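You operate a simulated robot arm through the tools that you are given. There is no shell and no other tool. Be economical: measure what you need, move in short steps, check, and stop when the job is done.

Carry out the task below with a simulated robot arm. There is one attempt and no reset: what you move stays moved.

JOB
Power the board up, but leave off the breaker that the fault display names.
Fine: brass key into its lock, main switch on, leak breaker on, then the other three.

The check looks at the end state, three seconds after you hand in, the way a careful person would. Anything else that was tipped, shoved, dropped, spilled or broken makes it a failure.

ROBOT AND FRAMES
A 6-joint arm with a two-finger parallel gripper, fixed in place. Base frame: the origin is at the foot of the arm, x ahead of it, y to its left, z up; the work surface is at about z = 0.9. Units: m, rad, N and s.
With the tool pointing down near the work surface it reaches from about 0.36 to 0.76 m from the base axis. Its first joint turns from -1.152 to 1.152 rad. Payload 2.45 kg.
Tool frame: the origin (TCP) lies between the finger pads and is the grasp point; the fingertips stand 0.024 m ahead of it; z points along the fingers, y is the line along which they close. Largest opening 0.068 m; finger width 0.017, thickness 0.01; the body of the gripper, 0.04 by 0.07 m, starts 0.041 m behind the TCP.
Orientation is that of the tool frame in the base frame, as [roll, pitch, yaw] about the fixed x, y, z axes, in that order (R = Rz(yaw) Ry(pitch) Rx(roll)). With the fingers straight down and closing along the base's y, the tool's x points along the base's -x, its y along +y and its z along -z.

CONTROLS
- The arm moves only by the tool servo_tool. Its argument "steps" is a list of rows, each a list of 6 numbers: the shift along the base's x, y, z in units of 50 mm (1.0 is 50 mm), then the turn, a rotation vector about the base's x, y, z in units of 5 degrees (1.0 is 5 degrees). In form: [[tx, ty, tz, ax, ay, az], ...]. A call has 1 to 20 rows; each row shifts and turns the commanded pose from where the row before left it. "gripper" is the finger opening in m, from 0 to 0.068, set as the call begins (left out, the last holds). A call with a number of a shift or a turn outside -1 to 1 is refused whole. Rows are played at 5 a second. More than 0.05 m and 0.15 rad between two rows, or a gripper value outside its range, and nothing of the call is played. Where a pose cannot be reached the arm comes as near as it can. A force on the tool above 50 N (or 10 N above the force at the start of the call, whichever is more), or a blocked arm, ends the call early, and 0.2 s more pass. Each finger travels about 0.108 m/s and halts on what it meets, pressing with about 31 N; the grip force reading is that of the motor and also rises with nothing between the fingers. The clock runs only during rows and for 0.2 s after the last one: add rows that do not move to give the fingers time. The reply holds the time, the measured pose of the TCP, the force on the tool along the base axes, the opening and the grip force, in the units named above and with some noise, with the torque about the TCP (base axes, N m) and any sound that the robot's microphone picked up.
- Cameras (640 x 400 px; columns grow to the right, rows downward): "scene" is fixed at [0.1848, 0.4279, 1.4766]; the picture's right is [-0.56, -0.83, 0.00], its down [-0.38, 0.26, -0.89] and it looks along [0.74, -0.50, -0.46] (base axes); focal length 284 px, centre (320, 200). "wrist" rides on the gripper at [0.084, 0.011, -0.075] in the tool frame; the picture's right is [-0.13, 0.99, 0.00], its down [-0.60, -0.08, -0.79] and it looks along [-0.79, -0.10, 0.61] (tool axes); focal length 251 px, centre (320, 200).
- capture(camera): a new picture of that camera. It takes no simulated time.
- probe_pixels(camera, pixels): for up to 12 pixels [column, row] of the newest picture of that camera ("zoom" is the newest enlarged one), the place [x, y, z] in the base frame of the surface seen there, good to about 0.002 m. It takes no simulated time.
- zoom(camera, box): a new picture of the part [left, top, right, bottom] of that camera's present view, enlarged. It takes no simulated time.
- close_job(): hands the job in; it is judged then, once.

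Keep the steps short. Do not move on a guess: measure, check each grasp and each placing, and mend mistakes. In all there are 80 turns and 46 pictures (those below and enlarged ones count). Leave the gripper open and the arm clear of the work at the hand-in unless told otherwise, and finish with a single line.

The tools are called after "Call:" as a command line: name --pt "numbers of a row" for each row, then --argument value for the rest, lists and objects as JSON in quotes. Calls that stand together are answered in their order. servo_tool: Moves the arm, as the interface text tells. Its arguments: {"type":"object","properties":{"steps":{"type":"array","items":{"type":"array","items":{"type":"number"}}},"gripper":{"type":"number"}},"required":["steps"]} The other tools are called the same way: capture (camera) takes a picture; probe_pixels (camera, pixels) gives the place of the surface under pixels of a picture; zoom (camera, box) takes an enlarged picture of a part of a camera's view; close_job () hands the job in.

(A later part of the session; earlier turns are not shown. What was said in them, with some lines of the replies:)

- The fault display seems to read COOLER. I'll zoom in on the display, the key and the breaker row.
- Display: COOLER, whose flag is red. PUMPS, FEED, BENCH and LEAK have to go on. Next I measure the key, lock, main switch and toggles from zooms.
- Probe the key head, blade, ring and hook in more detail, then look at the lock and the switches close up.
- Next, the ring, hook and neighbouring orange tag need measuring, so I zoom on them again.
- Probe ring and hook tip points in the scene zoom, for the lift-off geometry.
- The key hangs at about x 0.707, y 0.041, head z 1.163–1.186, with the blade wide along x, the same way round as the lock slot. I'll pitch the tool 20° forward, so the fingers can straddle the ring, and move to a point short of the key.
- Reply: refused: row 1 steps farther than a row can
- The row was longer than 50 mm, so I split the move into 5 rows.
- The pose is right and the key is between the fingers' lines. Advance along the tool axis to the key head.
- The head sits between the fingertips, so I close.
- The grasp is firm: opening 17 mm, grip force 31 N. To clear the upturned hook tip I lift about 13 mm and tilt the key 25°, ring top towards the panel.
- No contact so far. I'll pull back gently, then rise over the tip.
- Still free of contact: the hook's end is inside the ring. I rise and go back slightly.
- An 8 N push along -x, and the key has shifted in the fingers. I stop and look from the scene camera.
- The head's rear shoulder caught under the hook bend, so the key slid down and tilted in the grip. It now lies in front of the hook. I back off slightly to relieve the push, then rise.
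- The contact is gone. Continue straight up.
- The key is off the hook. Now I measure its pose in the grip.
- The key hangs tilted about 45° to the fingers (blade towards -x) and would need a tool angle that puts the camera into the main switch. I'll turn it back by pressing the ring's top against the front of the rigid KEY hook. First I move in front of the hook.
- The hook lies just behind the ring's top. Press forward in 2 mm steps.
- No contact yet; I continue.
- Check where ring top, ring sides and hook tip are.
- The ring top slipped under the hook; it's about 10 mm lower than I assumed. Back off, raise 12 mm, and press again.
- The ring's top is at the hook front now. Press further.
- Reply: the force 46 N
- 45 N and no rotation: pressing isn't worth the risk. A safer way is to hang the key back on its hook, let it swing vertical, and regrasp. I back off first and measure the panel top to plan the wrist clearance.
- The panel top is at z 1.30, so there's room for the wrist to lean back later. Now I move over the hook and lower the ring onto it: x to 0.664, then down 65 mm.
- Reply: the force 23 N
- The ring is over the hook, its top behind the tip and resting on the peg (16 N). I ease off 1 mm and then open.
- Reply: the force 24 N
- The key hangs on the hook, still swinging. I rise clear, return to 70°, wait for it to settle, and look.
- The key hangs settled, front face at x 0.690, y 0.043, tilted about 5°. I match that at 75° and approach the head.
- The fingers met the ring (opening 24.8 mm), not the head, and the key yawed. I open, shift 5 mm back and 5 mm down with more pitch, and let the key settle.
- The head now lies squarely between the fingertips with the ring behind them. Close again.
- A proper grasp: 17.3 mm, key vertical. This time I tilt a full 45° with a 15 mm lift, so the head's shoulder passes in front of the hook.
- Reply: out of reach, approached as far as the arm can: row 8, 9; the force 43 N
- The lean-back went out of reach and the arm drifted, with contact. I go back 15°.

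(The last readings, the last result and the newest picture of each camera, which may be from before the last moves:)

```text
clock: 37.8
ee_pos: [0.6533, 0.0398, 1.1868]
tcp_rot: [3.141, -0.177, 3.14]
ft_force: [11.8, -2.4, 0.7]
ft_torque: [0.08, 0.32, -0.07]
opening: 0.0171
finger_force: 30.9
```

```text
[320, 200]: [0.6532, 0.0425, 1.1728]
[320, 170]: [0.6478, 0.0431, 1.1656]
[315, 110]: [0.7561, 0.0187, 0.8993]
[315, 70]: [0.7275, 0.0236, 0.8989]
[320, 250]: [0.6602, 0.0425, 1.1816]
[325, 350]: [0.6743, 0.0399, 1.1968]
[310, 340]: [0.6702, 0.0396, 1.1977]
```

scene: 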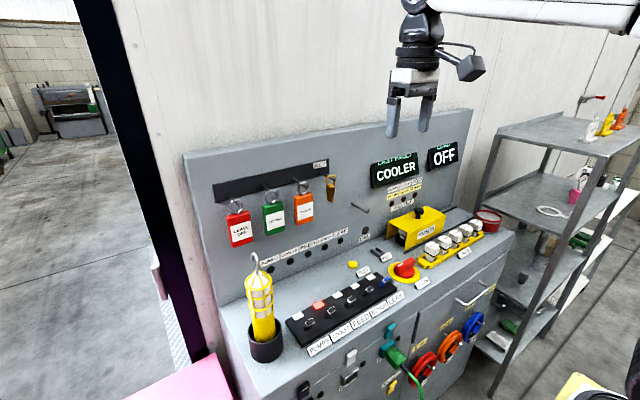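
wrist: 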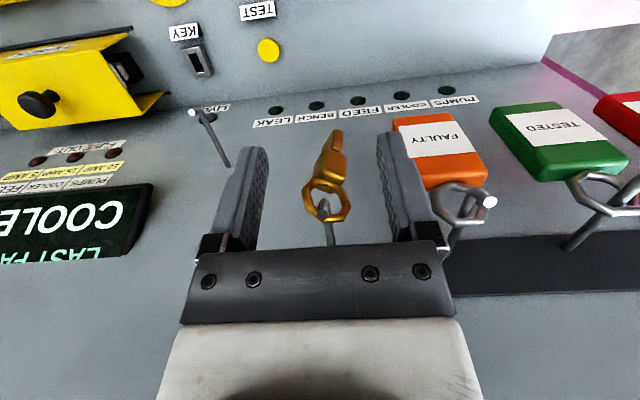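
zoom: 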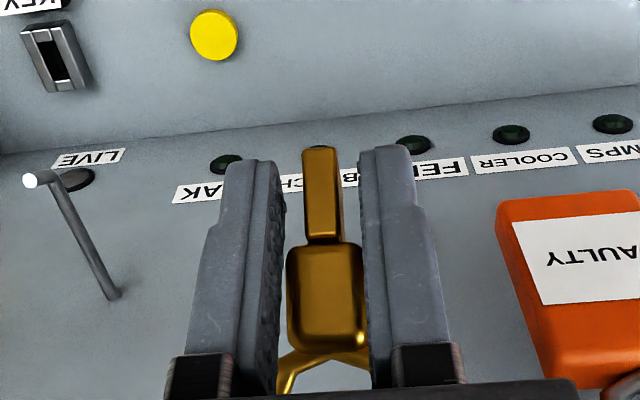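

The tilt limit is reached and the grip is now marginal. The ring is still on the hook, so I release here and regrasp at 60°, which leaves enough tilt range within reach.

Call:
servo_tool --pt "0.06 0 0 0 0 0" --pt "0 0 0 0 0 0"

Call:
servo_tool --pt "0 0 0 0 0 0" --pt "0 0 0 0 0 0" --pt "0 0 0 0 0 0" --pt "0 0 0 0 0 0" --pt "0 0 0 0 -1 0" --pt "0 0 0 0 -1 0" --pt "0 0 0 0 -1 0" --pt "0 0 0 0 -1 0" --pt "0 0 0 0 -1 0" --pt "0 0 0 0 -1 0" --pt "0 0 0 0 -1 0" --pt "0 0 0 0 -1 0" --pt "0 0 0 0 0 0" --pt "0 0 0 0 0 0" --pt "0 0 0 0 0 0" --pt "0 0 0 0 0 0" --pt "0 0 0 0 0 0" --gripper 0.052

Call:
zoom --camera "wrist" --box '[240, 30, 400, 210]'

Call:
probe_pixels --camera "zoom" --pixels '[[320, 200], [320, 170], [320, 140], [320, 110], [320, 80], [320, 50], [320, 230], [300, 170], [340, 170], [300, 200], [340, 200]]'

```text
clock: 38.4
ee_pos: [0.6549, 0.0408, 1.1875]
tcp_rot: [-3.141, -0.175, 3.14]
ft_force: [0.3, 0.7, 0.0]
ft_torque: [0.0, -0.03, 0.01]
opening: 0.0173
finger_force: 31.3
```

```text
clock: 42.0
ee_pos: [0.657, 0.04, 1.1886]
tcp_rot: [3.141, 0.525, 3.139]
ft_force: [0.0, 0.8, 0.3]
ft_torque: [-0.04, -0.01, 0.01]
opening: 0.0521
finger_force: 0.0
```

```text
2.22 times, centred on (320, 120) of wrist
```

zoom: 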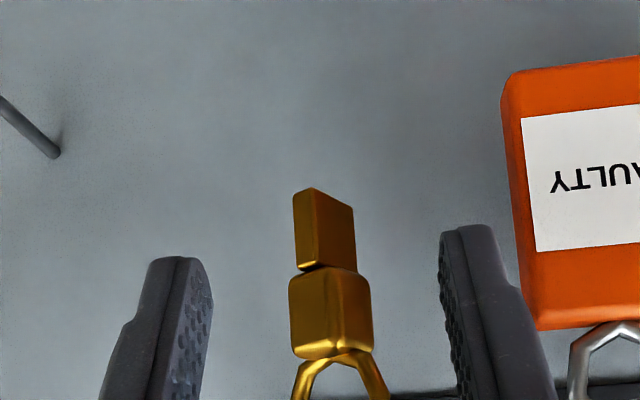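

```text
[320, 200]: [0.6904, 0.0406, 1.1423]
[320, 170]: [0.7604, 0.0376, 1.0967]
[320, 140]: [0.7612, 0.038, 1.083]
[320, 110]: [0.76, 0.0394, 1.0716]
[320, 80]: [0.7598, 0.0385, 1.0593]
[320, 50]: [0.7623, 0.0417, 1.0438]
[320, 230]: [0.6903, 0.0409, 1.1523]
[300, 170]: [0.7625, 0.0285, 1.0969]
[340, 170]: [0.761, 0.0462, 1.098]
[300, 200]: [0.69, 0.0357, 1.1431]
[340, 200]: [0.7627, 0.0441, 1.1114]
```

The key hangs straight again, slightly yawed, with its head near (0.699, 0.041, 1.173). Move in 28 mm and close.

Call:
servo_tool --pt "0.28 0.01 0.02 0 0 0" --pt "0.28 0.01 0.02 0 0 0" --pt "0 0 0 0 0 0" --pt "0 0 0 0 0 0"

Call:
servo_tool --pt "0 0 0 0 0 0" --pt "0 0 0 0 0 0" --pt "0 0 0 0 0 0" --pt "0 0 0 0 0 0" --pt "0 0 0 0 0 0" --gripper 0.004

Call:
zoom --camera "wrist" --box '[240, 70, 400, 250]'

Call:
probe_pixels --camera "zoom" --pixels '[[320, 200], [320, 170], [320, 150], [315, 110], [315, 80], [320, 230], [310, 300], [310, 320]]'

```text
clock: 43.0
ee_pos: [0.6848, 0.0417, 1.1902]
tcp_rot: [3.14, 0.526, 3.139]
ft_force: [-0.7, 0.8, -0.1]
ft_torque: [-0.02, -0.02, 0.0]
opening: 0.0521
finger_force: 0.1
```

```text
clock: 44.2
ee_pos: [0.6849, 0.0428, 1.1891]
tcp_rot: [3.14, 0.524, 3.141]
ft_force: [-0.1, -1.6, 1.3]
ft_torque: [0.02, -0.04, -0.05]
opening: 0.0171
finger_force: 31.7
```

```text
2.22 times, centred on (320, 160) of wrist
```

zoom: 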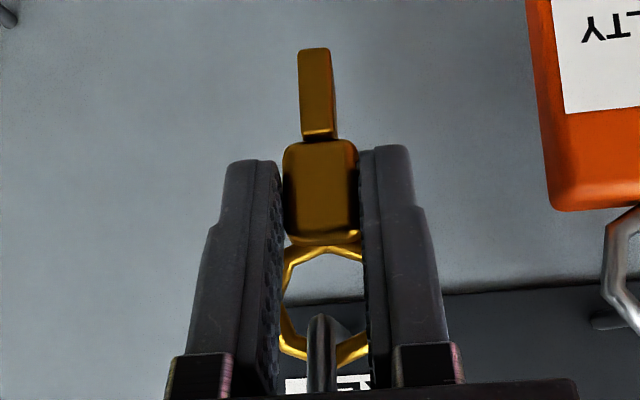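

```text
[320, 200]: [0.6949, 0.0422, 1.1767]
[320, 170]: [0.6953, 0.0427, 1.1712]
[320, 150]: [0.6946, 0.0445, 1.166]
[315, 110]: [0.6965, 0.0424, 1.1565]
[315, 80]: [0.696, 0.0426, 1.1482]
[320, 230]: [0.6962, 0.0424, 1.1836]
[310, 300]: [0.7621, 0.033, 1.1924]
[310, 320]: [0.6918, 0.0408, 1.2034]
```

The grip is good and the key is vertical. I tilt 45°, lift and draw back together, which ends at 105° within reach.

Call:
servo_tool --pt "-0.052 0 0.041 0 1 0" --pt "-0.052 0 0.041 0 1 0" --pt "-0.052 0 0.041 0 1 0" --pt "-0.052 0 0.041 0 1 0" --pt "-0.052 0 0.041 0 1 0" --pt "-0.052 0 0.041 0 1 0" --pt "-0.052 0 0.041 0 1 0" --pt "-0.052 0 0.041 0 1 0" --pt "-0.052 0 0.041 0 1 0" --pt "0 0 0 0 0 0"

```text
clock: 46.4
ee_pos: [0.6626, 0.0402, 1.2088]
tcp_rot: [-3.14, -0.256, 3.14]
ft_force: [20.2, -4.1, 7.4]
ft_torque: [0.04, -0.23, -0.09]
opening: 0.0171
finger_force: 30.1
```

20 N: the ring's top presses on the inside of the hook. I ease forward 1.5 mm and rise a little.

Call:
servo_tool --pt "0.03 0 0.0 0 0 0" --pt "0 0 0.04 0 0 0" --pt "0 0 0.04 0 0 0" --pt "0 0 0 0 0 0"

Call:
servo_tool --pt "0 0 0.04 0 0 0" --pt "0 0 0.04 0 0 0" --pt "0 0 0 0 0 0"

```text
clock: 47.4
ee_pos: [0.6627, 0.0425, 1.2125]
tcp_rot: [-3.14, -0.263, -3.141]
ft_force: [4.8, -2.8, -0.5]
ft_torque: [-0.02, -0.02, 0.0]
opening: 0.0168
finger_force: 31.1
```

```text
clock: 48.2
ee_pos: [0.6639, 0.0413, 1.2161]
tcp_rot: [-3.14, -0.263, 3.14]
ft_force: [-0.6, 0.1, -0.1]
ft_torque: [0.01, 0.03, 0.0]
opening: 0.0168
finger_force: 31.1
```

Free. Another 5 mm up puts the ring's top above the tip before the shoulder reaches the bend; then draw back.

Call:
servo_tool --pt "0 0 0.05 0 0 0" --pt "-0.02 0 0.05 0 0 0" --pt "-0.05 0 0.02 0 0 0" --pt "-0.05 0 0.0 0 0 0" --pt "0 0 0 0 0 0"

```text
clock: 49.4
ee_pos: [0.6566, 0.0414, 1.2236]
tcp_rot: [-3.138, -0.259, 3.14]
ft_force: [0.7, 0.0, -0.9]
ft_torque: [0.01, 0.01, -0.01]
opening: 0.017
finger_force: 31.3
```

Still no contact. I draw fully back and upright, and check.

Call:
servo_tool --pt "-0.08 0 0.08 0 0 0" --pt "-0.1 0 0.1 0 0 0" --pt "-0.2 0 0.2 0 0 0" --pt "-0.5 0 0.2 0 0 0" --pt "-0.5 0 0.2 0 0 0" --pt "0 0 0 0 -1 0" --pt "0 0 0 0 -1 0" --pt "0 0 0 0 -1 0" --pt "0 0 0 0 -1 0" --pt "0 0 0 0 -1 0" --pt "0 0 0 0 -1 0" --pt "0 0 0 0 -1 0" --pt "0 0 0 0 -1 0" --pt "0 0 0 0 -1 0" --pt "0 0 0 0 0 0"

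Call:
zoom --camera "wrist" --box '[240, 70, 400, 250]'

Call:
probe_pixels --camera "zoom" --pixels '[[320, 200], [320, 170], [320, 150], [315, 120], [315, 80], [320, 225], [315, 60], [305, 100], [325, 100]]'

```text
clock: 52.6
ee_pos: [0.5881, 0.0415, 1.2624]
tcp_rot: [3.141, 0.525, -3.141]
ft_force: [-0.2, 0.3, -0.6]
ft_torque: [0.05, 0.0, 0.0]
opening: 0.0171
finger_force: 30.8
```

```text
2.22 times, centred on (320, 160) of wrist
```

zoom: 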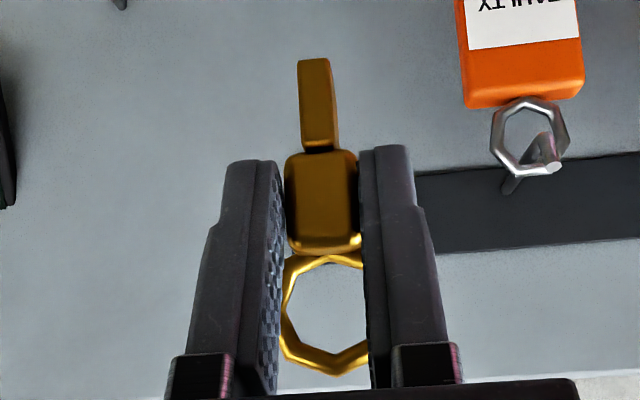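

```text
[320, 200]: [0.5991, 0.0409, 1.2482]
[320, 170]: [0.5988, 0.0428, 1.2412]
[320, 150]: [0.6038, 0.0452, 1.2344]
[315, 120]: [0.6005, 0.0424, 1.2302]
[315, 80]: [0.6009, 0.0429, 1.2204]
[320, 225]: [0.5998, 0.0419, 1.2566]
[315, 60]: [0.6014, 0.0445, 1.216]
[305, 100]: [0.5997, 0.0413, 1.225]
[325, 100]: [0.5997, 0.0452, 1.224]
```

The key is free and held nearly upright (about 2° off). I'll carry it round to above the lock, about 60 mm over it, and look.

Call:
servo_tool --pt "0 -0.75 -0.64 0 0 0" --pt "0 -0.75 -0.64 0 0 0" --pt "0 -0.75 -0.64 0 0 0" --pt "0 -0.75 -0.64 0 0 0" --pt "0 -0.75 -0.64 0 0 0" --pt "0 0 -0.784 0 0.4 0" --pt "0 0 -0.784 0 0 0" --pt "0.83 0 0 0 0 0" --pt "0.83 0 0 0 0 0" --pt "0 0 0 0 0 0" --pt "0 0 0 0 0 0"

Call:
zoom --camera "wrist" --box '[240, 0, 400, 170]'

Call:
probe_pixels --camera "zoom" --pixels '[[320, 300], [320, 250], [320, 200], [320, 150], [320, 100], [320, 50], [300, 100], [340, 100], [280, 100], [360, 100], [300, 60], [340, 60]]'

```text
clock: 55.0
ee_pos: [0.6693, -0.1464, 1.0217]
tcp_rot: [-3.14, 0.49, 3.139]
ft_force: [0.4, 0.6, 0.2]
ft_torque: [0.01, 0.0, -0.02]
opening: 0.0171
finger_force: 31.3
```

```text
2.35 times, centred on (320, 85) of wrist
```

zoom: 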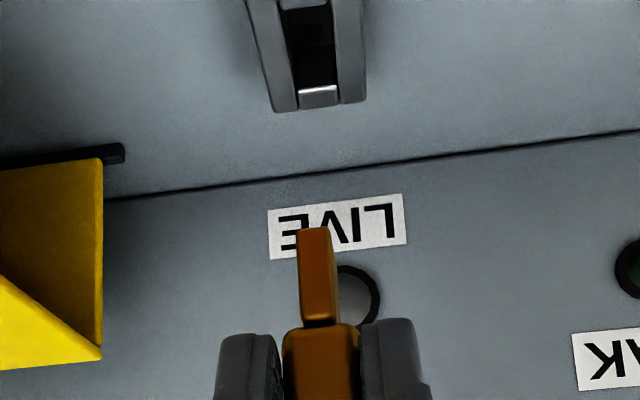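

```text
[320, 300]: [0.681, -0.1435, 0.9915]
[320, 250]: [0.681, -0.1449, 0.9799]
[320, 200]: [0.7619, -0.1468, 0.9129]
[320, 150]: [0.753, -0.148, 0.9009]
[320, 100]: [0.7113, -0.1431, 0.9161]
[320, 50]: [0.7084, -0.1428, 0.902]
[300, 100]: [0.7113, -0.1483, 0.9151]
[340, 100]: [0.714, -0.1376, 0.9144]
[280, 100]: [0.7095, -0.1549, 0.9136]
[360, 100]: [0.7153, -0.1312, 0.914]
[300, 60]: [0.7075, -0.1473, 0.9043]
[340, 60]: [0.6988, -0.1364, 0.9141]
```

Slot centre is about (0.694, -0.144), the lock top is at z 0.9145, and the blade is at about (0.690, -0.146) with its tip at 0.974. Correct by +4 mm x and +2 mm y, and go down to just above the lock.

Call:
servo_tool --pt "0.04 0.02 -0.3 0 0 0" --pt "0.04 0.02 -0.4 0 0 0" --pt "0 0 -0.35 0 0 0" --pt "0 0 0 0 0 0"

Call:
zoom --camera "scene" --box '[350, 215, 420, 275]'

```text
clock: 56.0
ee_pos: [0.6759, -0.1454, 0.9693]
tcp_rot: [-3.138, 0.491, 3.141]
ft_force: [0.3, 1.1, -0.7]
ft_torque: [-0.02, 0.02, 0.05]
opening: 0.0169
finger_force: 30.9
```

```text
6.67 times, centred on (385, 245) of scene
```

zoom: 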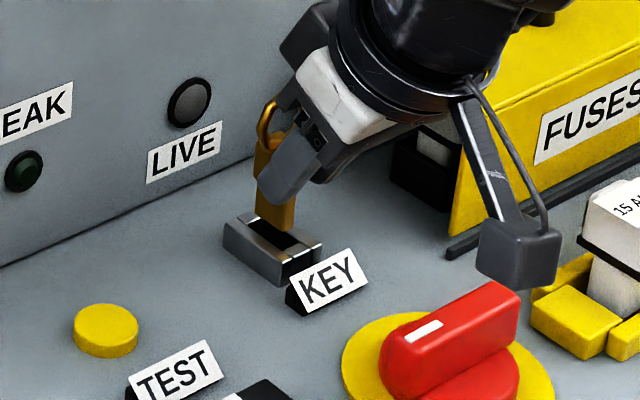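

The blade is over the slot. I measure its position against the slot from this picture, and the camera box height.

Call:
probe_pixels --camera "zoom" --pixels '[[260, 205], [276, 222], [290, 222], [277, 195], [290, 195], [245, 217], [317, 245], [283, 258], [226, 225], [296, 250], [275, 236], [515, 280]]'

```text
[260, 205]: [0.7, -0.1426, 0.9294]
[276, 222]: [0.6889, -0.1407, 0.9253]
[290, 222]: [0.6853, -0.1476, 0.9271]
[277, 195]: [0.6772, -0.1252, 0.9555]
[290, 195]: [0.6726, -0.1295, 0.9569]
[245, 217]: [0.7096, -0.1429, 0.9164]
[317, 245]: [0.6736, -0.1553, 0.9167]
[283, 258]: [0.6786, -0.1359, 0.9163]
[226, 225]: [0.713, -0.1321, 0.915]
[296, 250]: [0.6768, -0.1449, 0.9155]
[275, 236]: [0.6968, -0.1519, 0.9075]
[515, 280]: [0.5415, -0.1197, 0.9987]
```

Blade centre (0.695, -0.145), slot centre (0.693, -0.144): aligned. The camera box bottom is at 0.999, which leaves enough room. Insert slowly.

Call:
servo_tool --pt "-0.02 0.01 -0.06 0 0 0" --pt "0 0 -0.06 0 0 0" --pt "0 0 -0.06 0 0 0" --pt "0 0 -0.06 0 0 0" --pt "0 0 0 0 0 0"

```text
clock: 57.2
ee_pos: [0.6749, -0.1436, 0.9593]
tcp_rot: [-3.14, 0.49, 3.14]
ft_force: [-0.5, 0.1, 0.2]
ft_torque: [0.0, -0.01, -0.01]
opening: 0.0168
finger_force: 30.3
```

No contact: the tip is at about 0.911, inside the slot. Continue.

Call:
servo_tool --pt "0 0 -0.06 0 0 0" --pt "0 0 -0.06 0 0 0" --pt "0 0 -0.06 0 0 0" --pt "0 0 0 0 0 0"

```text
clock: 58.2
ee_pos: [0.673, -0.144, 0.9522]
tcp_rot: [-3.141, 0.49, 3.14]
ft_force: [-7.0, 1.2, 7.7]
ft_torque: [0.13, 0.22, 0.01]
opening: 0.017
finger_force: 30.8
```

There's light contact: 7.7 N up, tip at about 0.904. I press down 2 mm more to tell whether it's the bottom.

Call:
servo_tool --pt "0.01 0 -0.02 0 0 0" --pt "0.01 0 -0.02 0 0 0" --pt "0 0 0 0 0 0"

Call:
zoom --camera "scene" --box '[350, 215, 420, 275]'

Call:
probe_pixels --camera "zoom" --pixels '[[262, 200], [276, 225], [290, 225], [285, 205], [262, 180], [245, 225], [296, 250], [275, 240], [262, 215]]'

```text
clock: 59.0
ee_pos: [0.6733, -0.1438, 0.9496]
tcp_rot: [-3.14, 0.493, 3.138]
ft_force: [-11.3, 2.6, 18.7]
ft_torque: [0.14, 0.2, 0.07]
opening: 0.017
finger_force: 31.1
```

```text
6.67 times, centred on (385, 245) of scene
```

zoom: 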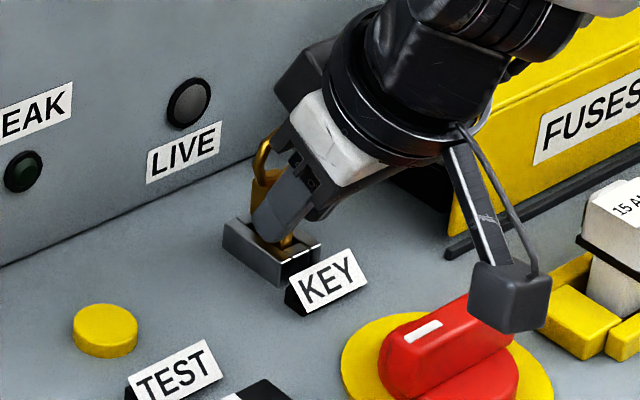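

```text
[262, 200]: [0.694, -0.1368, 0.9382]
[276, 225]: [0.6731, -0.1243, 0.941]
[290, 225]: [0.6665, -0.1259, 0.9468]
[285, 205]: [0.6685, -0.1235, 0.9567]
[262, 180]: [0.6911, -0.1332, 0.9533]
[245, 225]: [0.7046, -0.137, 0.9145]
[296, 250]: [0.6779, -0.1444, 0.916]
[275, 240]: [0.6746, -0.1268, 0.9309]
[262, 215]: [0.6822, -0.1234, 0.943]
```

18.7 N at 0.901 is about bench level, so the blade has reached the slot's bottom. Ease up 1 mm, open, and retreat along the tool axis.

Call:
servo_tool --pt "0 0 0.02 0 0 0" --pt "0 0 0 0 0 0"

Call:
servo_tool --pt "0 0 0 0 0 0" --pt "0 0 0 0 0 0" --pt "0 0 0 0 0 0" --pt "-0.24 0 0.44 0 0 0" --pt "-0.24 0 0.44 0 0 0" --pt "-0.24 0 0.44 0 0 0" --pt "-0.24 0 0.44 0 0 0" --pt "0 0 0 0 0 0" --gripper 0.05

Call:
zoom --camera "wrist" --box '[160, 0, 480, 200]'

```text
clock: 59.6
ee_pos: [0.6752, -0.1441, 0.9488]
tcp_rot: [-3.14, 0.492, 3.139]
ft_force: [0.0, 2.1, 9.5]
ft_torque: [0.13, -0.13, 0.03]
opening: 0.017
finger_force: 31.2
```

```text
clock: 61.4
ee_pos: [0.6261, -0.1443, 1.039]
tcp_rot: [3.141, 0.491, 3.141]
ft_force: [-1.5, -0.3, 0.2]
ft_torque: [-0.01, -0.02, 0.0]
opening: 0.0502
finger_force: 0.0
```

```text
2.00 times, centred on (320, 100) of wrist
```

zoom: 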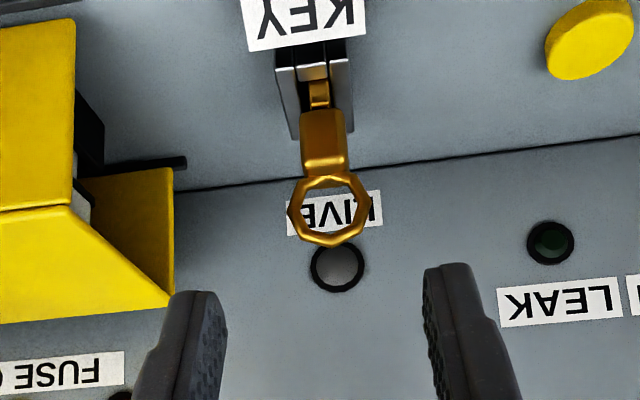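

The key stands in its lock. I measure its height and tilt from this picture.

Call:
probe_pixels --camera "zoom" --pixels '[[322, 150], [322, 120], [320, 100], [319, 85], [328, 243], [322, 165], [312, 72], [340, 85], [328, 238], [300, 205]]'

Call:
probe_pixels --camera "scene" --pixels '[[398, 270], [413, 263], [406, 268], [402, 275], [410, 278], [416, 270], [411, 264], [400, 272], [397, 266], [414, 259], [390, 270], [418, 275]]'

```text
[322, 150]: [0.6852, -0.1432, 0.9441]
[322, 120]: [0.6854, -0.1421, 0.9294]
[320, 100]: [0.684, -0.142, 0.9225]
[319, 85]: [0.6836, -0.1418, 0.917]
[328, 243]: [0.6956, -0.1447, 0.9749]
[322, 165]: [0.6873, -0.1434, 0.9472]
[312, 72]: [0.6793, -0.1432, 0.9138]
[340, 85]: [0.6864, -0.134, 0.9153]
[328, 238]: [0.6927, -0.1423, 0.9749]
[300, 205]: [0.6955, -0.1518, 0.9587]
```

```text
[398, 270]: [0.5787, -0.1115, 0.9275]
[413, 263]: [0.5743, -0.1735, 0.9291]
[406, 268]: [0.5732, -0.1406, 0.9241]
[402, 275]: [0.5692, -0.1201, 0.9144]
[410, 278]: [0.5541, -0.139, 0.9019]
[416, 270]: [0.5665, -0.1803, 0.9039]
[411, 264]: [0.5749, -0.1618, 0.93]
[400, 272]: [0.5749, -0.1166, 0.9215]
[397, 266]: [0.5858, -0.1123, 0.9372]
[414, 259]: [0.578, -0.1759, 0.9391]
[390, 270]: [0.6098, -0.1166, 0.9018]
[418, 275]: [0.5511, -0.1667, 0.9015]
```

The key is seated: upright, tip at about 0.901. The MAIN bar lies along y, 15 mm thick, centred near (0.581, -0.144), top at 0.94, with its white mark at the +y end. I raise the tool, set it vertical and yaw +90° above the bar.

Call:
servo_tool --pt "-0.45 0 0.6 0 0 0" --pt "-0.45 0 0.6 0 0 0" --pt "0 0 0 0 0.94 0" --pt "0 0 0 0 0.94 0" --pt "0 0 0 0 0.94 0" --pt "0 0 0 0 0.94 0" --pt "0 0 0 0 0.94 0" --pt "0 0 0 0 0.94 0" --pt "0 0 0 0 0 0" --gripper 0.045

Call:
servo_tool --pt "0 0 0 0 0 1" --pt "0 0 0 0 0 1" --pt "0 0 0 0 0 1" --pt "0 0 0 0 0 1" --pt "0 0 0 0 0 1" --pt "0 0 0 0 0 1" --pt "0 0 0 0 0 1" --pt "0 0 0 0 0 1" --pt "0 0 0 0 0 1" --pt "0 0 0 0 0 1" --pt "0 0 0 0 0 1" --pt "0 0 0 0 0 1" --pt "0 0 0 0 0 1" --pt "0 0 0 0 0 1" --pt "0 0 0 0 0 1" --pt "0 0 0 0 0 1" --pt "0 0 0 0 0 1" --pt "0 0 0 0 0 1" --pt "0 0 0 0 0 0"

```text
clock: 63.4
ee_pos: [0.5822, -0.1427, 1.097]
tcp_rot: [-3.14, -0.004, 3.14]
ft_force: [1.7, -0.2, 0.4]
ft_torque: [-0.04, -0.03, -0.01]
opening: 0.045
finger_force: 0.1
```

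```text
clock: 67.4
ee_pos: [0.5814, -0.1443, 1.098]
tcp_rot: [-3.14, -0.003, -1.571]
ft_force: [0.2, 0.1, -0.1]
ft_torque: [0.02, 0.0, -0.01]
opening: 0.0449
finger_force: 0.0
```

The tool is above the bar, straight down. Descend so the fingertips end at 0.921, and close.

Call:
servo_tool --pt "0 0 -1 0 0 0" --pt "0 0 -1 0 0 0" --pt "0 0 -0.6 0 0 0" --pt "0 0 -0.46 0 0 0" --pt "0 0 0 0 0 0"

Call:
servo_tool --pt "0 0 0 0 0 0" --pt "0 0 0 0 0 0" --pt "0 0 0 0 0 0" --pt "0 0 0 0 0 0" --gripper 0.004

```text
clock: 68.6
ee_pos: [0.5822, -0.1455, 0.9452]
tcp_rot: [-3.141, -0.001, -1.572]
ft_force: [-0.6, 0.3, -0.3]
ft_torque: [-0.02, -0.01, -0.01]
opening: 0.045
finger_force: 0.1
```

```text
clock: 69.6
ee_pos: [0.5844, -0.1472, 0.9451]
tcp_rot: [-3.133, -0.003, -1.572]
ft_force: [29.3, 1.0, -8.7]
ft_torque: [0.07, 0.23, -0.05]
opening: 0.0181
finger_force: 36.1
```

The bar is gripped (18.1 mm), but the 29 N along +x says it sits a few mm further in +x. I shift to relax that, then try 10° clockwise.

Call:
servo_tool --pt "0.06 0 0 0 0 0" --pt "0 0 0 0 0 0"

Call:
servo_tool --pt "0 0 0 0 0 -1" --pt "0 0 0 0 0 -1" --pt "0 0 0 0 0 0"

```text
clock: 70.2
ee_pos: [0.5848, -0.1449, 0.9454]
tcp_rot: [-3.139, -0.002, -1.573]
ft_force: [7.8, -0.1, 11.6]
ft_torque: [-0.82, 0.07, -0.03]
opening: 0.0179
finger_force: 36.0
```

```text
clock: 71.0
ee_pos: [0.5864, -0.1463, 0.9459]
tcp_rot: [-3.138, -0.002, -1.748]
ft_force: [-1.4, -10.5, 25.6]
ft_torque: [-0.41, 0.37, 0.0]
opening: 0.0179
finger_force: 36.1
```

It turns freely (about 0 N m). Continue in small batches.

Call:
servo_tool --pt "0 0 0.01 0 0 -1" --pt "0 0 0.01 0 0 -1" --pt "0 0 0 0 0 -1" --pt "0 0 0 0 0 -1" --pt "0 0 0 0 0 0"

```text
clock: 72.2
ee_pos: [0.5845, -0.1459, 0.9457]
tcp_rot: [-3.14, -0.002, -2.098]
ft_force: [3.8, -26.6, 12.1]
ft_torque: [-0.38, 0.21, 0.0]
opening: 0.0177
finger_force: 35.7
```

The side load is -27 N in y, so the switch axis lies slightly to -y. I correct 2 mm and keep turning.

Call:
servo_tool --pt "0 -0.04 0 0 0 -0.5" --pt "0 0 0 0 0 -1" --pt "0 0 0 0 0 -1" --pt "0 0 0 0 0 -1" --pt "0 0 0 0 0 0"

```text
clock: 73.4
ee_pos: [0.5848, -0.1453, 0.945]
tcp_rot: [-3.14, -0.001, -2.404]
ft_force: [6.6, -9.4, 12.3]
ft_torque: [-0.43, 0.47, -0.02]
opening: 0.018
finger_force: 36.2
```

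Call:
servo_tool --pt "0 -0.02 0 0 0 -1" --pt "0 0 0 0 0 -1" --pt "0 0 0 0 0 -1" --pt "0 0 0 0 0 -1" --pt "0 0 0 0 0 -1" --pt "0 0 0 0 0 0"

```text
clock: 74.8
ee_pos: [0.5833, -0.1452, 0.9465]
tcp_rot: [-3.14, -0.002, -2.84]
ft_force: [1.3, 12.2, 18.7]
ft_torque: [0.55, -0.78, -0.01]
opening: 0.0176
finger_force: 36.0
```

About 73° has been turned, so I go on to 90°.

Call:
servo_tool --pt "0 0.02 0 0 0 -1" --pt "0 0 0 0 0 -1" --pt "0 0 0 0 0 -1" --pt "0 0 0 0 0 -0.5" --pt "0 0 0 0 0 0"

```text
clock: 76.0
ee_pos: [0.5844, -0.1441, 0.9453]
tcp_rot: [-3.141, -0.002, 3.14]
ft_force: [2.6, 4.6, 12.4]
ft_torque: [0.2, -0.16, 0.07]
opening: 0.0178
finger_force: 36.5
```

It's at 90° with no stop felt. I try a further 5°.

Call:
servo_tool --pt "0 0 0 0 0 -0.5" --pt "0 0 0 0 0 -0.5" --pt "0 0 0 0 0 0"

```text
clock: 76.8
ee_pos: [0.5854, -0.1451, 0.946]
tcp_rot: [-3.14, -0.003, 3.051]
ft_force: [-1.1, 5.1, 14.8]
ft_torque: [0.12, 0.29, 0.98]
opening: 0.0188
finger_force: 36.9
```

Torque rises to 0.98 N m, so that's the stop at 90°. Go back, release, rise clear and look at the board with the scene camera.

Call:
servo_tool --pt "0 0 0 0 0 1" --pt "0 0 0 0 0 0"

Call:
servo_tool --pt "0 0 0 0 0 0" --pt "0 0 0 0 0 0" --pt "0 0 0 0 0 0" --pt "0 0 1 0 0 0" --pt "0 0 1 0 0 0" --pt "0 0 1 0 0 0" --pt "-1 0 0 0 0 0" --pt "-1 0 0 0 0 0" --pt "-0.5 0 0 0 0 0" --pt "0 0 0 0 0 0" --gripper 0.05

Call:
zoom --camera "scene" --box '[270, 150, 470, 350]'

```text
clock: 77.4
ee_pos: [0.5845, -0.1454, 0.9457]
tcp_rot: [-3.139, 0.001, 3.139]
ft_force: [-0.3, 5.6, 16.5]
ft_torque: [0.31, 0.06, 0.02]
opening: 0.0179
finger_force: 36.6
```

```text
clock: 79.6
ee_pos: [0.4583, -0.1448, 1.0956]
tcp_rot: [-3.139, -0.001, 3.141]
ft_force: [-0.3, 0.5, -0.7]
ft_torque: [-0.02, 0.04, -0.01]
opening: 0.0499
finger_force: 0.0
```

```text
2.00 times, centred on (370, 250) of scene
```

zoom: 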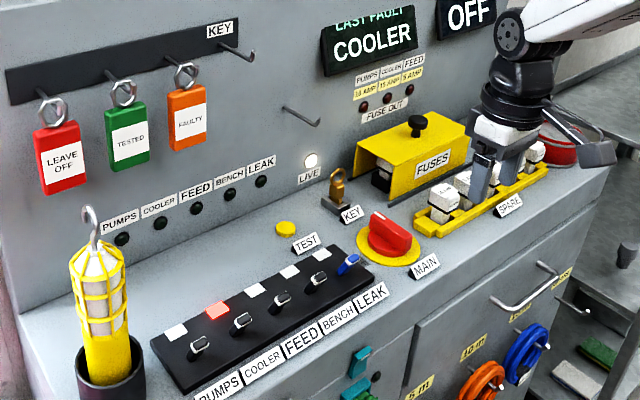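

LIVE is lit, so the key and main switch are right. Now I measure the toggles from this picture.

Call:
probe_pixels --camera "zoom" --pixels '[[349, 261], [345, 267], [352, 257], [319, 277], [315, 284], [283, 297], [278, 305], [199, 343], [194, 351], [242, 318], [290, 272], [300, 295]]'

Call:
probe_pixels --camera "scene" --pixels '[[386, 278.5], [383.5, 281], [381, 284.5], [369.5, 288], [366, 294], [364, 296.5], [351, 298], [348.5, 304], [310, 322], [307, 327], [331, 309.5], [326, 318]]'

```text
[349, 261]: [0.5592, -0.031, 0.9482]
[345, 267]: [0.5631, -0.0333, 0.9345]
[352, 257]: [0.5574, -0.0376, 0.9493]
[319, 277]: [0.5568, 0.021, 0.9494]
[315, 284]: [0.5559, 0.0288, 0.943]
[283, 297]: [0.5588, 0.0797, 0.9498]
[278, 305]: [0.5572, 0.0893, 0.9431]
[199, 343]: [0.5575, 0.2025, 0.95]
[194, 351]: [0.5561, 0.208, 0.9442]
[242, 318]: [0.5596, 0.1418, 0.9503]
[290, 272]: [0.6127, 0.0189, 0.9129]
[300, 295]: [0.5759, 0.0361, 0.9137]
```

```text
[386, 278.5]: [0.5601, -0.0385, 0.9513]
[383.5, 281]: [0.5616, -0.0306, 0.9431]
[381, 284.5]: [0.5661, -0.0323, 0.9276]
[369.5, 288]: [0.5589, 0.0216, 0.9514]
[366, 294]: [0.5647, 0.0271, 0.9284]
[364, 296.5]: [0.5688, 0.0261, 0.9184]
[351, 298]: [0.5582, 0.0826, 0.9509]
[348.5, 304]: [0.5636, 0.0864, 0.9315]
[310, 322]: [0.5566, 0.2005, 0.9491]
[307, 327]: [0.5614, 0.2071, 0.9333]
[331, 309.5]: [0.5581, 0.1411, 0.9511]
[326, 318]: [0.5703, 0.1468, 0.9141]
```

Levers lean towards -x (off): base x 0.570, tip x 0.557 at z 0.95. Their y positions are LEAK -0.034, BENCH 0.023, FEED 0.083, COOLER 0.142, PUMPS 0.203. I check the label plates' height and go behind LEAK with the fingers closed.

Call:
probe_pixels --camera "zoom" --pixels '[[372, 297], [376, 288], [340, 315], [302, 340], [222, 385], [345, 306], [305, 333], [425, 265]]'

Call:
servo_tool --pt "0.44 0.74 0 0 0 0" --pt "0.44 0.74 0 0 0 0" --pt "0.44 0.74 0 0 0 0" --pt "0 0 -0.8 0 0 0" --pt "0 0 0 0 0 0" --gripper 0.0

```text
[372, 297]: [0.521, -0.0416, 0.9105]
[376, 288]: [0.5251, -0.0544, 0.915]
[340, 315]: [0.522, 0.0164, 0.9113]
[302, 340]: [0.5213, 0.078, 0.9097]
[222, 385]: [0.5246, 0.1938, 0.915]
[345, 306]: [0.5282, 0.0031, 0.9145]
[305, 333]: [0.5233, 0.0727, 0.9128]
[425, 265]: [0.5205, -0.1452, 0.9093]
```

```text
clock: 80.8
ee_pos: [0.5252, -0.035, 1.0543]
tcp_rot: [-3.141, -0.003, 3.141]
ft_force: [-1.0, 0.4, -1.0]
ft_torque: [0.01, -0.04, 0.0]
opening: 0.0
finger_force: 23.9
```

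The label tops are at 0.915, so fingertips at 0.938 clear them. Descend and push LEAK towards +x.

Call:
servo_tool --pt "0 0.02 -0.9 0 0 0" --pt "0 0 -0.94 0 0 0" --pt "0 0 0 0 0 0"

Call:
servo_tool --pt "0.15 0 0 0 0 0" --pt "0.15 0 0 0 0 0" --pt "0.15 0 0 0 0 0" --pt "0.15 0 0 0 0 0" --pt "0.1 0 0 0 0 0" --pt "0.1 0 0 0 0 0" --pt "0 0 0 0 0 0"

```text
clock: 81.6
ee_pos: [0.5247, -0.033, 0.9623]
tcp_rot: [-3.139, -0.002, 3.138]
ft_force: [-0.1, -0.4, 0.5]
ft_torque: [-0.02, 0.0, 0.01]
opening: 0.0001
finger_force: 23.3
```

```text
clock: 83.2
ee_pos: [0.5645, -0.0341, 0.9638]
tcp_rot: [-3.139, -0.001, 3.14]
ft_force: [-0.4, -0.6, 0.0]
ft_torque: [0.02, 0.02, -0.03]
opening: 0.0002
finger_force: 23.5
```

No residual force. I push on a few mm until the stop is felt.

Call:
servo_tool --pt "0.06 0 0 0 0 0" --pt "0.06 0 0 0 0 0" --pt "0 0 0 0 0 0"

```text
clock: 84.0
ee_pos: [0.5709, -0.0338, 0.9629]
tcp_rot: [3.141, -0.002, 3.14]
ft_force: [1.0, -0.9, 0.2]
ft_torque: [-0.01, -0.01, 0.0]
opening: 0.0
finger_force: 23.6
```

Call:
servo_tool --pt "0.05 0 0 0 0 0" --pt "0.05 0 0 0 0 0" --pt "0 0 0 0 0 0"

Call:
servo_tool --pt "-0.5 0 0 0 0 0" --pt "-0.5 0 0 0 0 0" --pt "0 0 1 0 0 0" --pt "-1 0 0.6 0 0 0" --pt "-1 0 0 0 0 0" --pt "0 0 0 0 0 0"

Call:
zoom --camera "scene" --box '[280, 210, 420, 350]'

```text
clock: 84.8
ee_pos: [0.5767, -0.0345, 0.9634]
tcp_rot: [-3.14, -0.003, 3.139]
ft_force: [0.0, -0.2, 0.5]
ft_torque: [0.01, -0.03, 0.01]
opening: 0.0002
finger_force: 23.2
```

```text
refused: row 4 steps farther than a row can; nothing moved
```

```text
2.86 times, centred on (350, 280) of scene
```

zoom: 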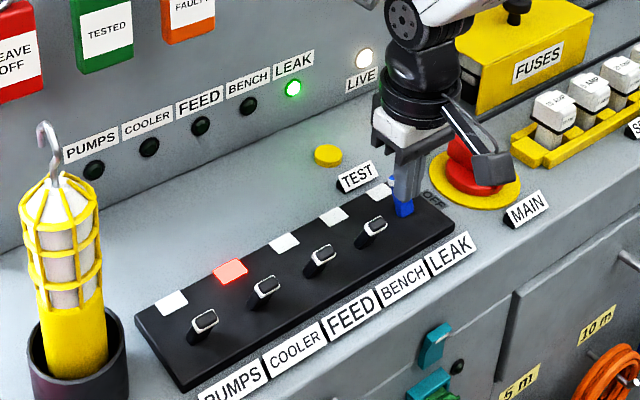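

LEAK's lamp is green and its lever is on. I back out, move along to BENCH (y 0.023) and push it the same way.

Call:
servo_tool --pt "-0.52 0 0 0 0 0" --pt "-0.52 0 0 0 0 0" --pt "0 0.57 0 0 0 0" --pt "0 0.57 0 0 0 0" --pt "0 0 0 0 0 0"

Call:
servo_tool --pt "0.15 0 0 0 0 0" --pt "0.15 0 0 0 0 0" --pt "0.15 0 0 0 0 0" --pt "0.15 0 0 0 0 0" --pt "0.15 0 0 0 0 0" --pt "0.15 0 0 0 0 0" --pt "0.1 0 0 0 0 0" --pt "0 0 0 0 0 0"

```text
clock: 86.0
ee_pos: [0.5258, 0.0244, 0.9619]
tcp_rot: [-3.141, -0.002, 3.141]
ft_force: [0.4, -0.2, -0.6]
ft_torque: [0.02, 0.02, -0.02]
opening: 0.0001
finger_force: 23.3
```

```text
clock: 87.8
ee_pos: [0.5745, 0.0227, 0.9636]
tcp_rot: [-3.139, -0.004, 3.14]
ft_force: [0.5, 1.1, 0.2]
ft_torque: [0.01, -0.01, 0.02]
opening: 0.0
finger_force: 24.4
```

BENCH is pushed over. Next is FEED (y 0.083).

Call:
servo_tool --pt "-0.5 0 0 0 0 0" --pt "-0.5 0 0 0 0 0" --pt "0 0.6 0 0 0 0" --pt "0 0.6 0 0 0 0" --pt "0 0 0 0 0 0"

Call:
servo_tool --pt "0.15 0 0 0 0 0" --pt "0.15 0 0 0 0 0" --pt "0.15 0 0 0 0 0" --pt "0.15 0 0 0 0 0" --pt "0.15 0 0 0 0 0" --pt "0.15 0 0 0 0 0" --pt "0.1 0 0 0 0 0" --pt "0 0 0 0 0 0"

```text
clock: 89.0
ee_pos: [0.5251, 0.0844, 0.9612]
tcp_rot: [-3.14, -0.003, 3.141]
ft_force: [0.9, 0.5, 0.6]
ft_torque: [0.01, -0.02, 0.01]
opening: 0.0001
finger_force: 23.9
```

```text
clock: 90.8
ee_pos: [0.574, 0.0841, 0.9626]
tcp_rot: [-3.139, -0.002, 3.14]
ft_force: [-0.7, -0.1, -0.4]
ft_torque: [0.01, 0.02, -0.03]
opening: 0.0001
finger_force: 23.0
```

FEED is done. Before PUMPS I check the inspection lamp's clearance in the last picture, and back out raised so COOLER isn't touched.

Call:
probe_pixels --camera "zoom" --pixels '[[100, 300], [115, 350], [90, 240], [50, 130], [75, 370], [205, 320]]'

Call:
servo_tool --pt "-0.5 0 0 0 0 0" --pt "-0.5 0 0 0 0 0" --pt "0 0 0.9 0 0 0" --pt "0 0 0.4 0 0 0" --pt "0 0 0 0 0 0"

```text
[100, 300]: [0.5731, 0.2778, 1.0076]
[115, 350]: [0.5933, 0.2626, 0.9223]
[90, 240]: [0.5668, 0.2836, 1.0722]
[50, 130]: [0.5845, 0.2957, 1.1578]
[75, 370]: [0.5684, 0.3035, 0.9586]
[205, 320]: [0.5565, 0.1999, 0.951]
```

```text
clock: 92.0
ee_pos: [0.5247, 0.0833, 1.0285]
tcp_rot: [-3.139, -0.002, 3.14]
ft_force: [-1.2, -0.6, 0.7]
ft_torque: [0.01, -0.03, 0.01]
opening: 0.0
finger_force: 23.7
```

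The lamp's nearest edge is at y 0.262 and the gripper body at y 0.198 reaches 0.233, so it fits. Move over to PUMPS, descend and push.

Call:
servo_tool --pt "0 0.76 0 0 0 0" --pt "0 0.76 0 0 0 0" --pt "0 0.76 0 0 0 0" --pt "0 0 -0.7 0 0 0" --pt "0 0 -0.62 0 0 0" --pt "0 0 0 0 0 0"

Call:
servo_tool --pt "0.15 0 0 0 0 0" --pt "0.15 0 0 0 0 0" --pt "0.15 0 0 0 0 0" --pt "0.15 0 0 0 0 0" --pt "0.15 0 0 0 0 0" --pt "0.15 0 0 0 0 0" --pt "0.1 0 0 0 0 0" --pt "0 0 0 0 0 0"

```text
clock: 93.4
ee_pos: [0.524, 0.1978, 0.9615]
tcp_rot: [-3.14, -0.002, 3.139]
ft_force: [0.3, 0.5, -0.4]
ft_torque: [0.01, -0.01, 0.04]
opening: 0.0
finger_force: 23.4
```

```text
clock: 95.2
ee_pos: [0.5749, 0.1981, 0.9612]
tcp_rot: [-3.14, -0.001, 3.14]
ft_force: [-0.7, -0.3, -0.1]
ft_torque: [0.01, -0.01, -0.01]
opening: 0.0
finger_force: 24.0
```

PUMPS is pushed. I back out, rise, move clear with the gripper open, wait a moment, and use the last picture to check the board.

Call:
servo_tool --pt "-0.5 0 0 0 0 0" --pt "-0.5 0 0 0 0 0" --pt "0 0 0.9 0 0 0" --pt "0 0 0.9 0 0 0" --pt "0 0 0.9 0 0 0" --pt "0 -0.9 0.3 0 0 0" --pt "0 -0.9 0.3 0 0 0" --pt "0 -0.9 0.3 0 0 0" --pt "0 -0.9 0.3 0 0 0" --pt "0 -0.9 0.3 0 0 0" --pt "0 -0.9 0.3 0 0 0" --pt "0 -0.5 0.8 0 0 0" --pt "0 0 0.9 0 0 0" --pt "0 0 0 0 0 0" --pt "0 0 0 0 0 0" --pt "0 0 0 0 0 0" --gripper 0.0

Call:
servo_tool --pt "0 0 0 0 0 0" --pt "0 0 0 0 0 0" --pt "0 0 0 0 0 0" --gripper 0.06

Call:
zoom --camera "scene" --box '[260, 190, 440, 350]'

```text
clock: 98.6
ee_pos: [0.526, -0.0968, 1.2742]
tcp_rot: [-3.14, -0.002, 3.139]
ft_force: [0.6, -0.3, 0.6]
ft_torque: [-0.01, 0.0, 0.01]
opening: 0.0
finger_force: 23.6
```

```text
clock: 99.4
ee_pos: [0.5262, -0.0972, 1.2736]
tcp_rot: [-3.14, -0.001, 3.14]
ft_force: [0.2, 0.0, 0.7]
ft_torque: [-0.03, 0.0, 0.0]
opening: 0.0599
finger_force: 0.1
```

```text
2.50 times, centred on (350, 270) of scene
```

zoom: 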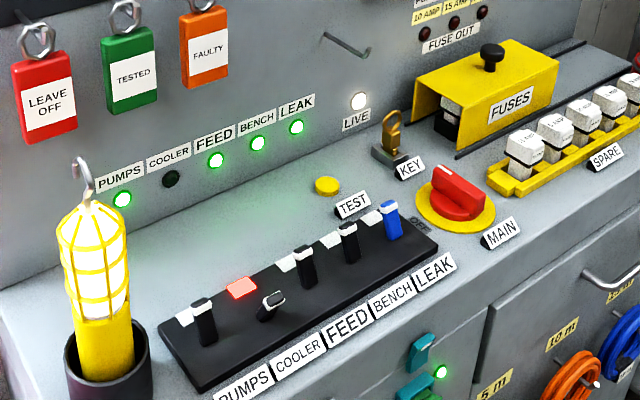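

The LIVE, LEAK, BENCH, FEED and PUMPS lamps are on, COOLER is off, the key is in its lock, and nothing else has moved. Handing in.

Call:
close_job

```text
The job is handed in.
```

The board is powered up: brass key in its lock, main switch on, LEAK, BENCH, FEED and PUMPS on, and COOLER, the breaker named on the fault display, left off.
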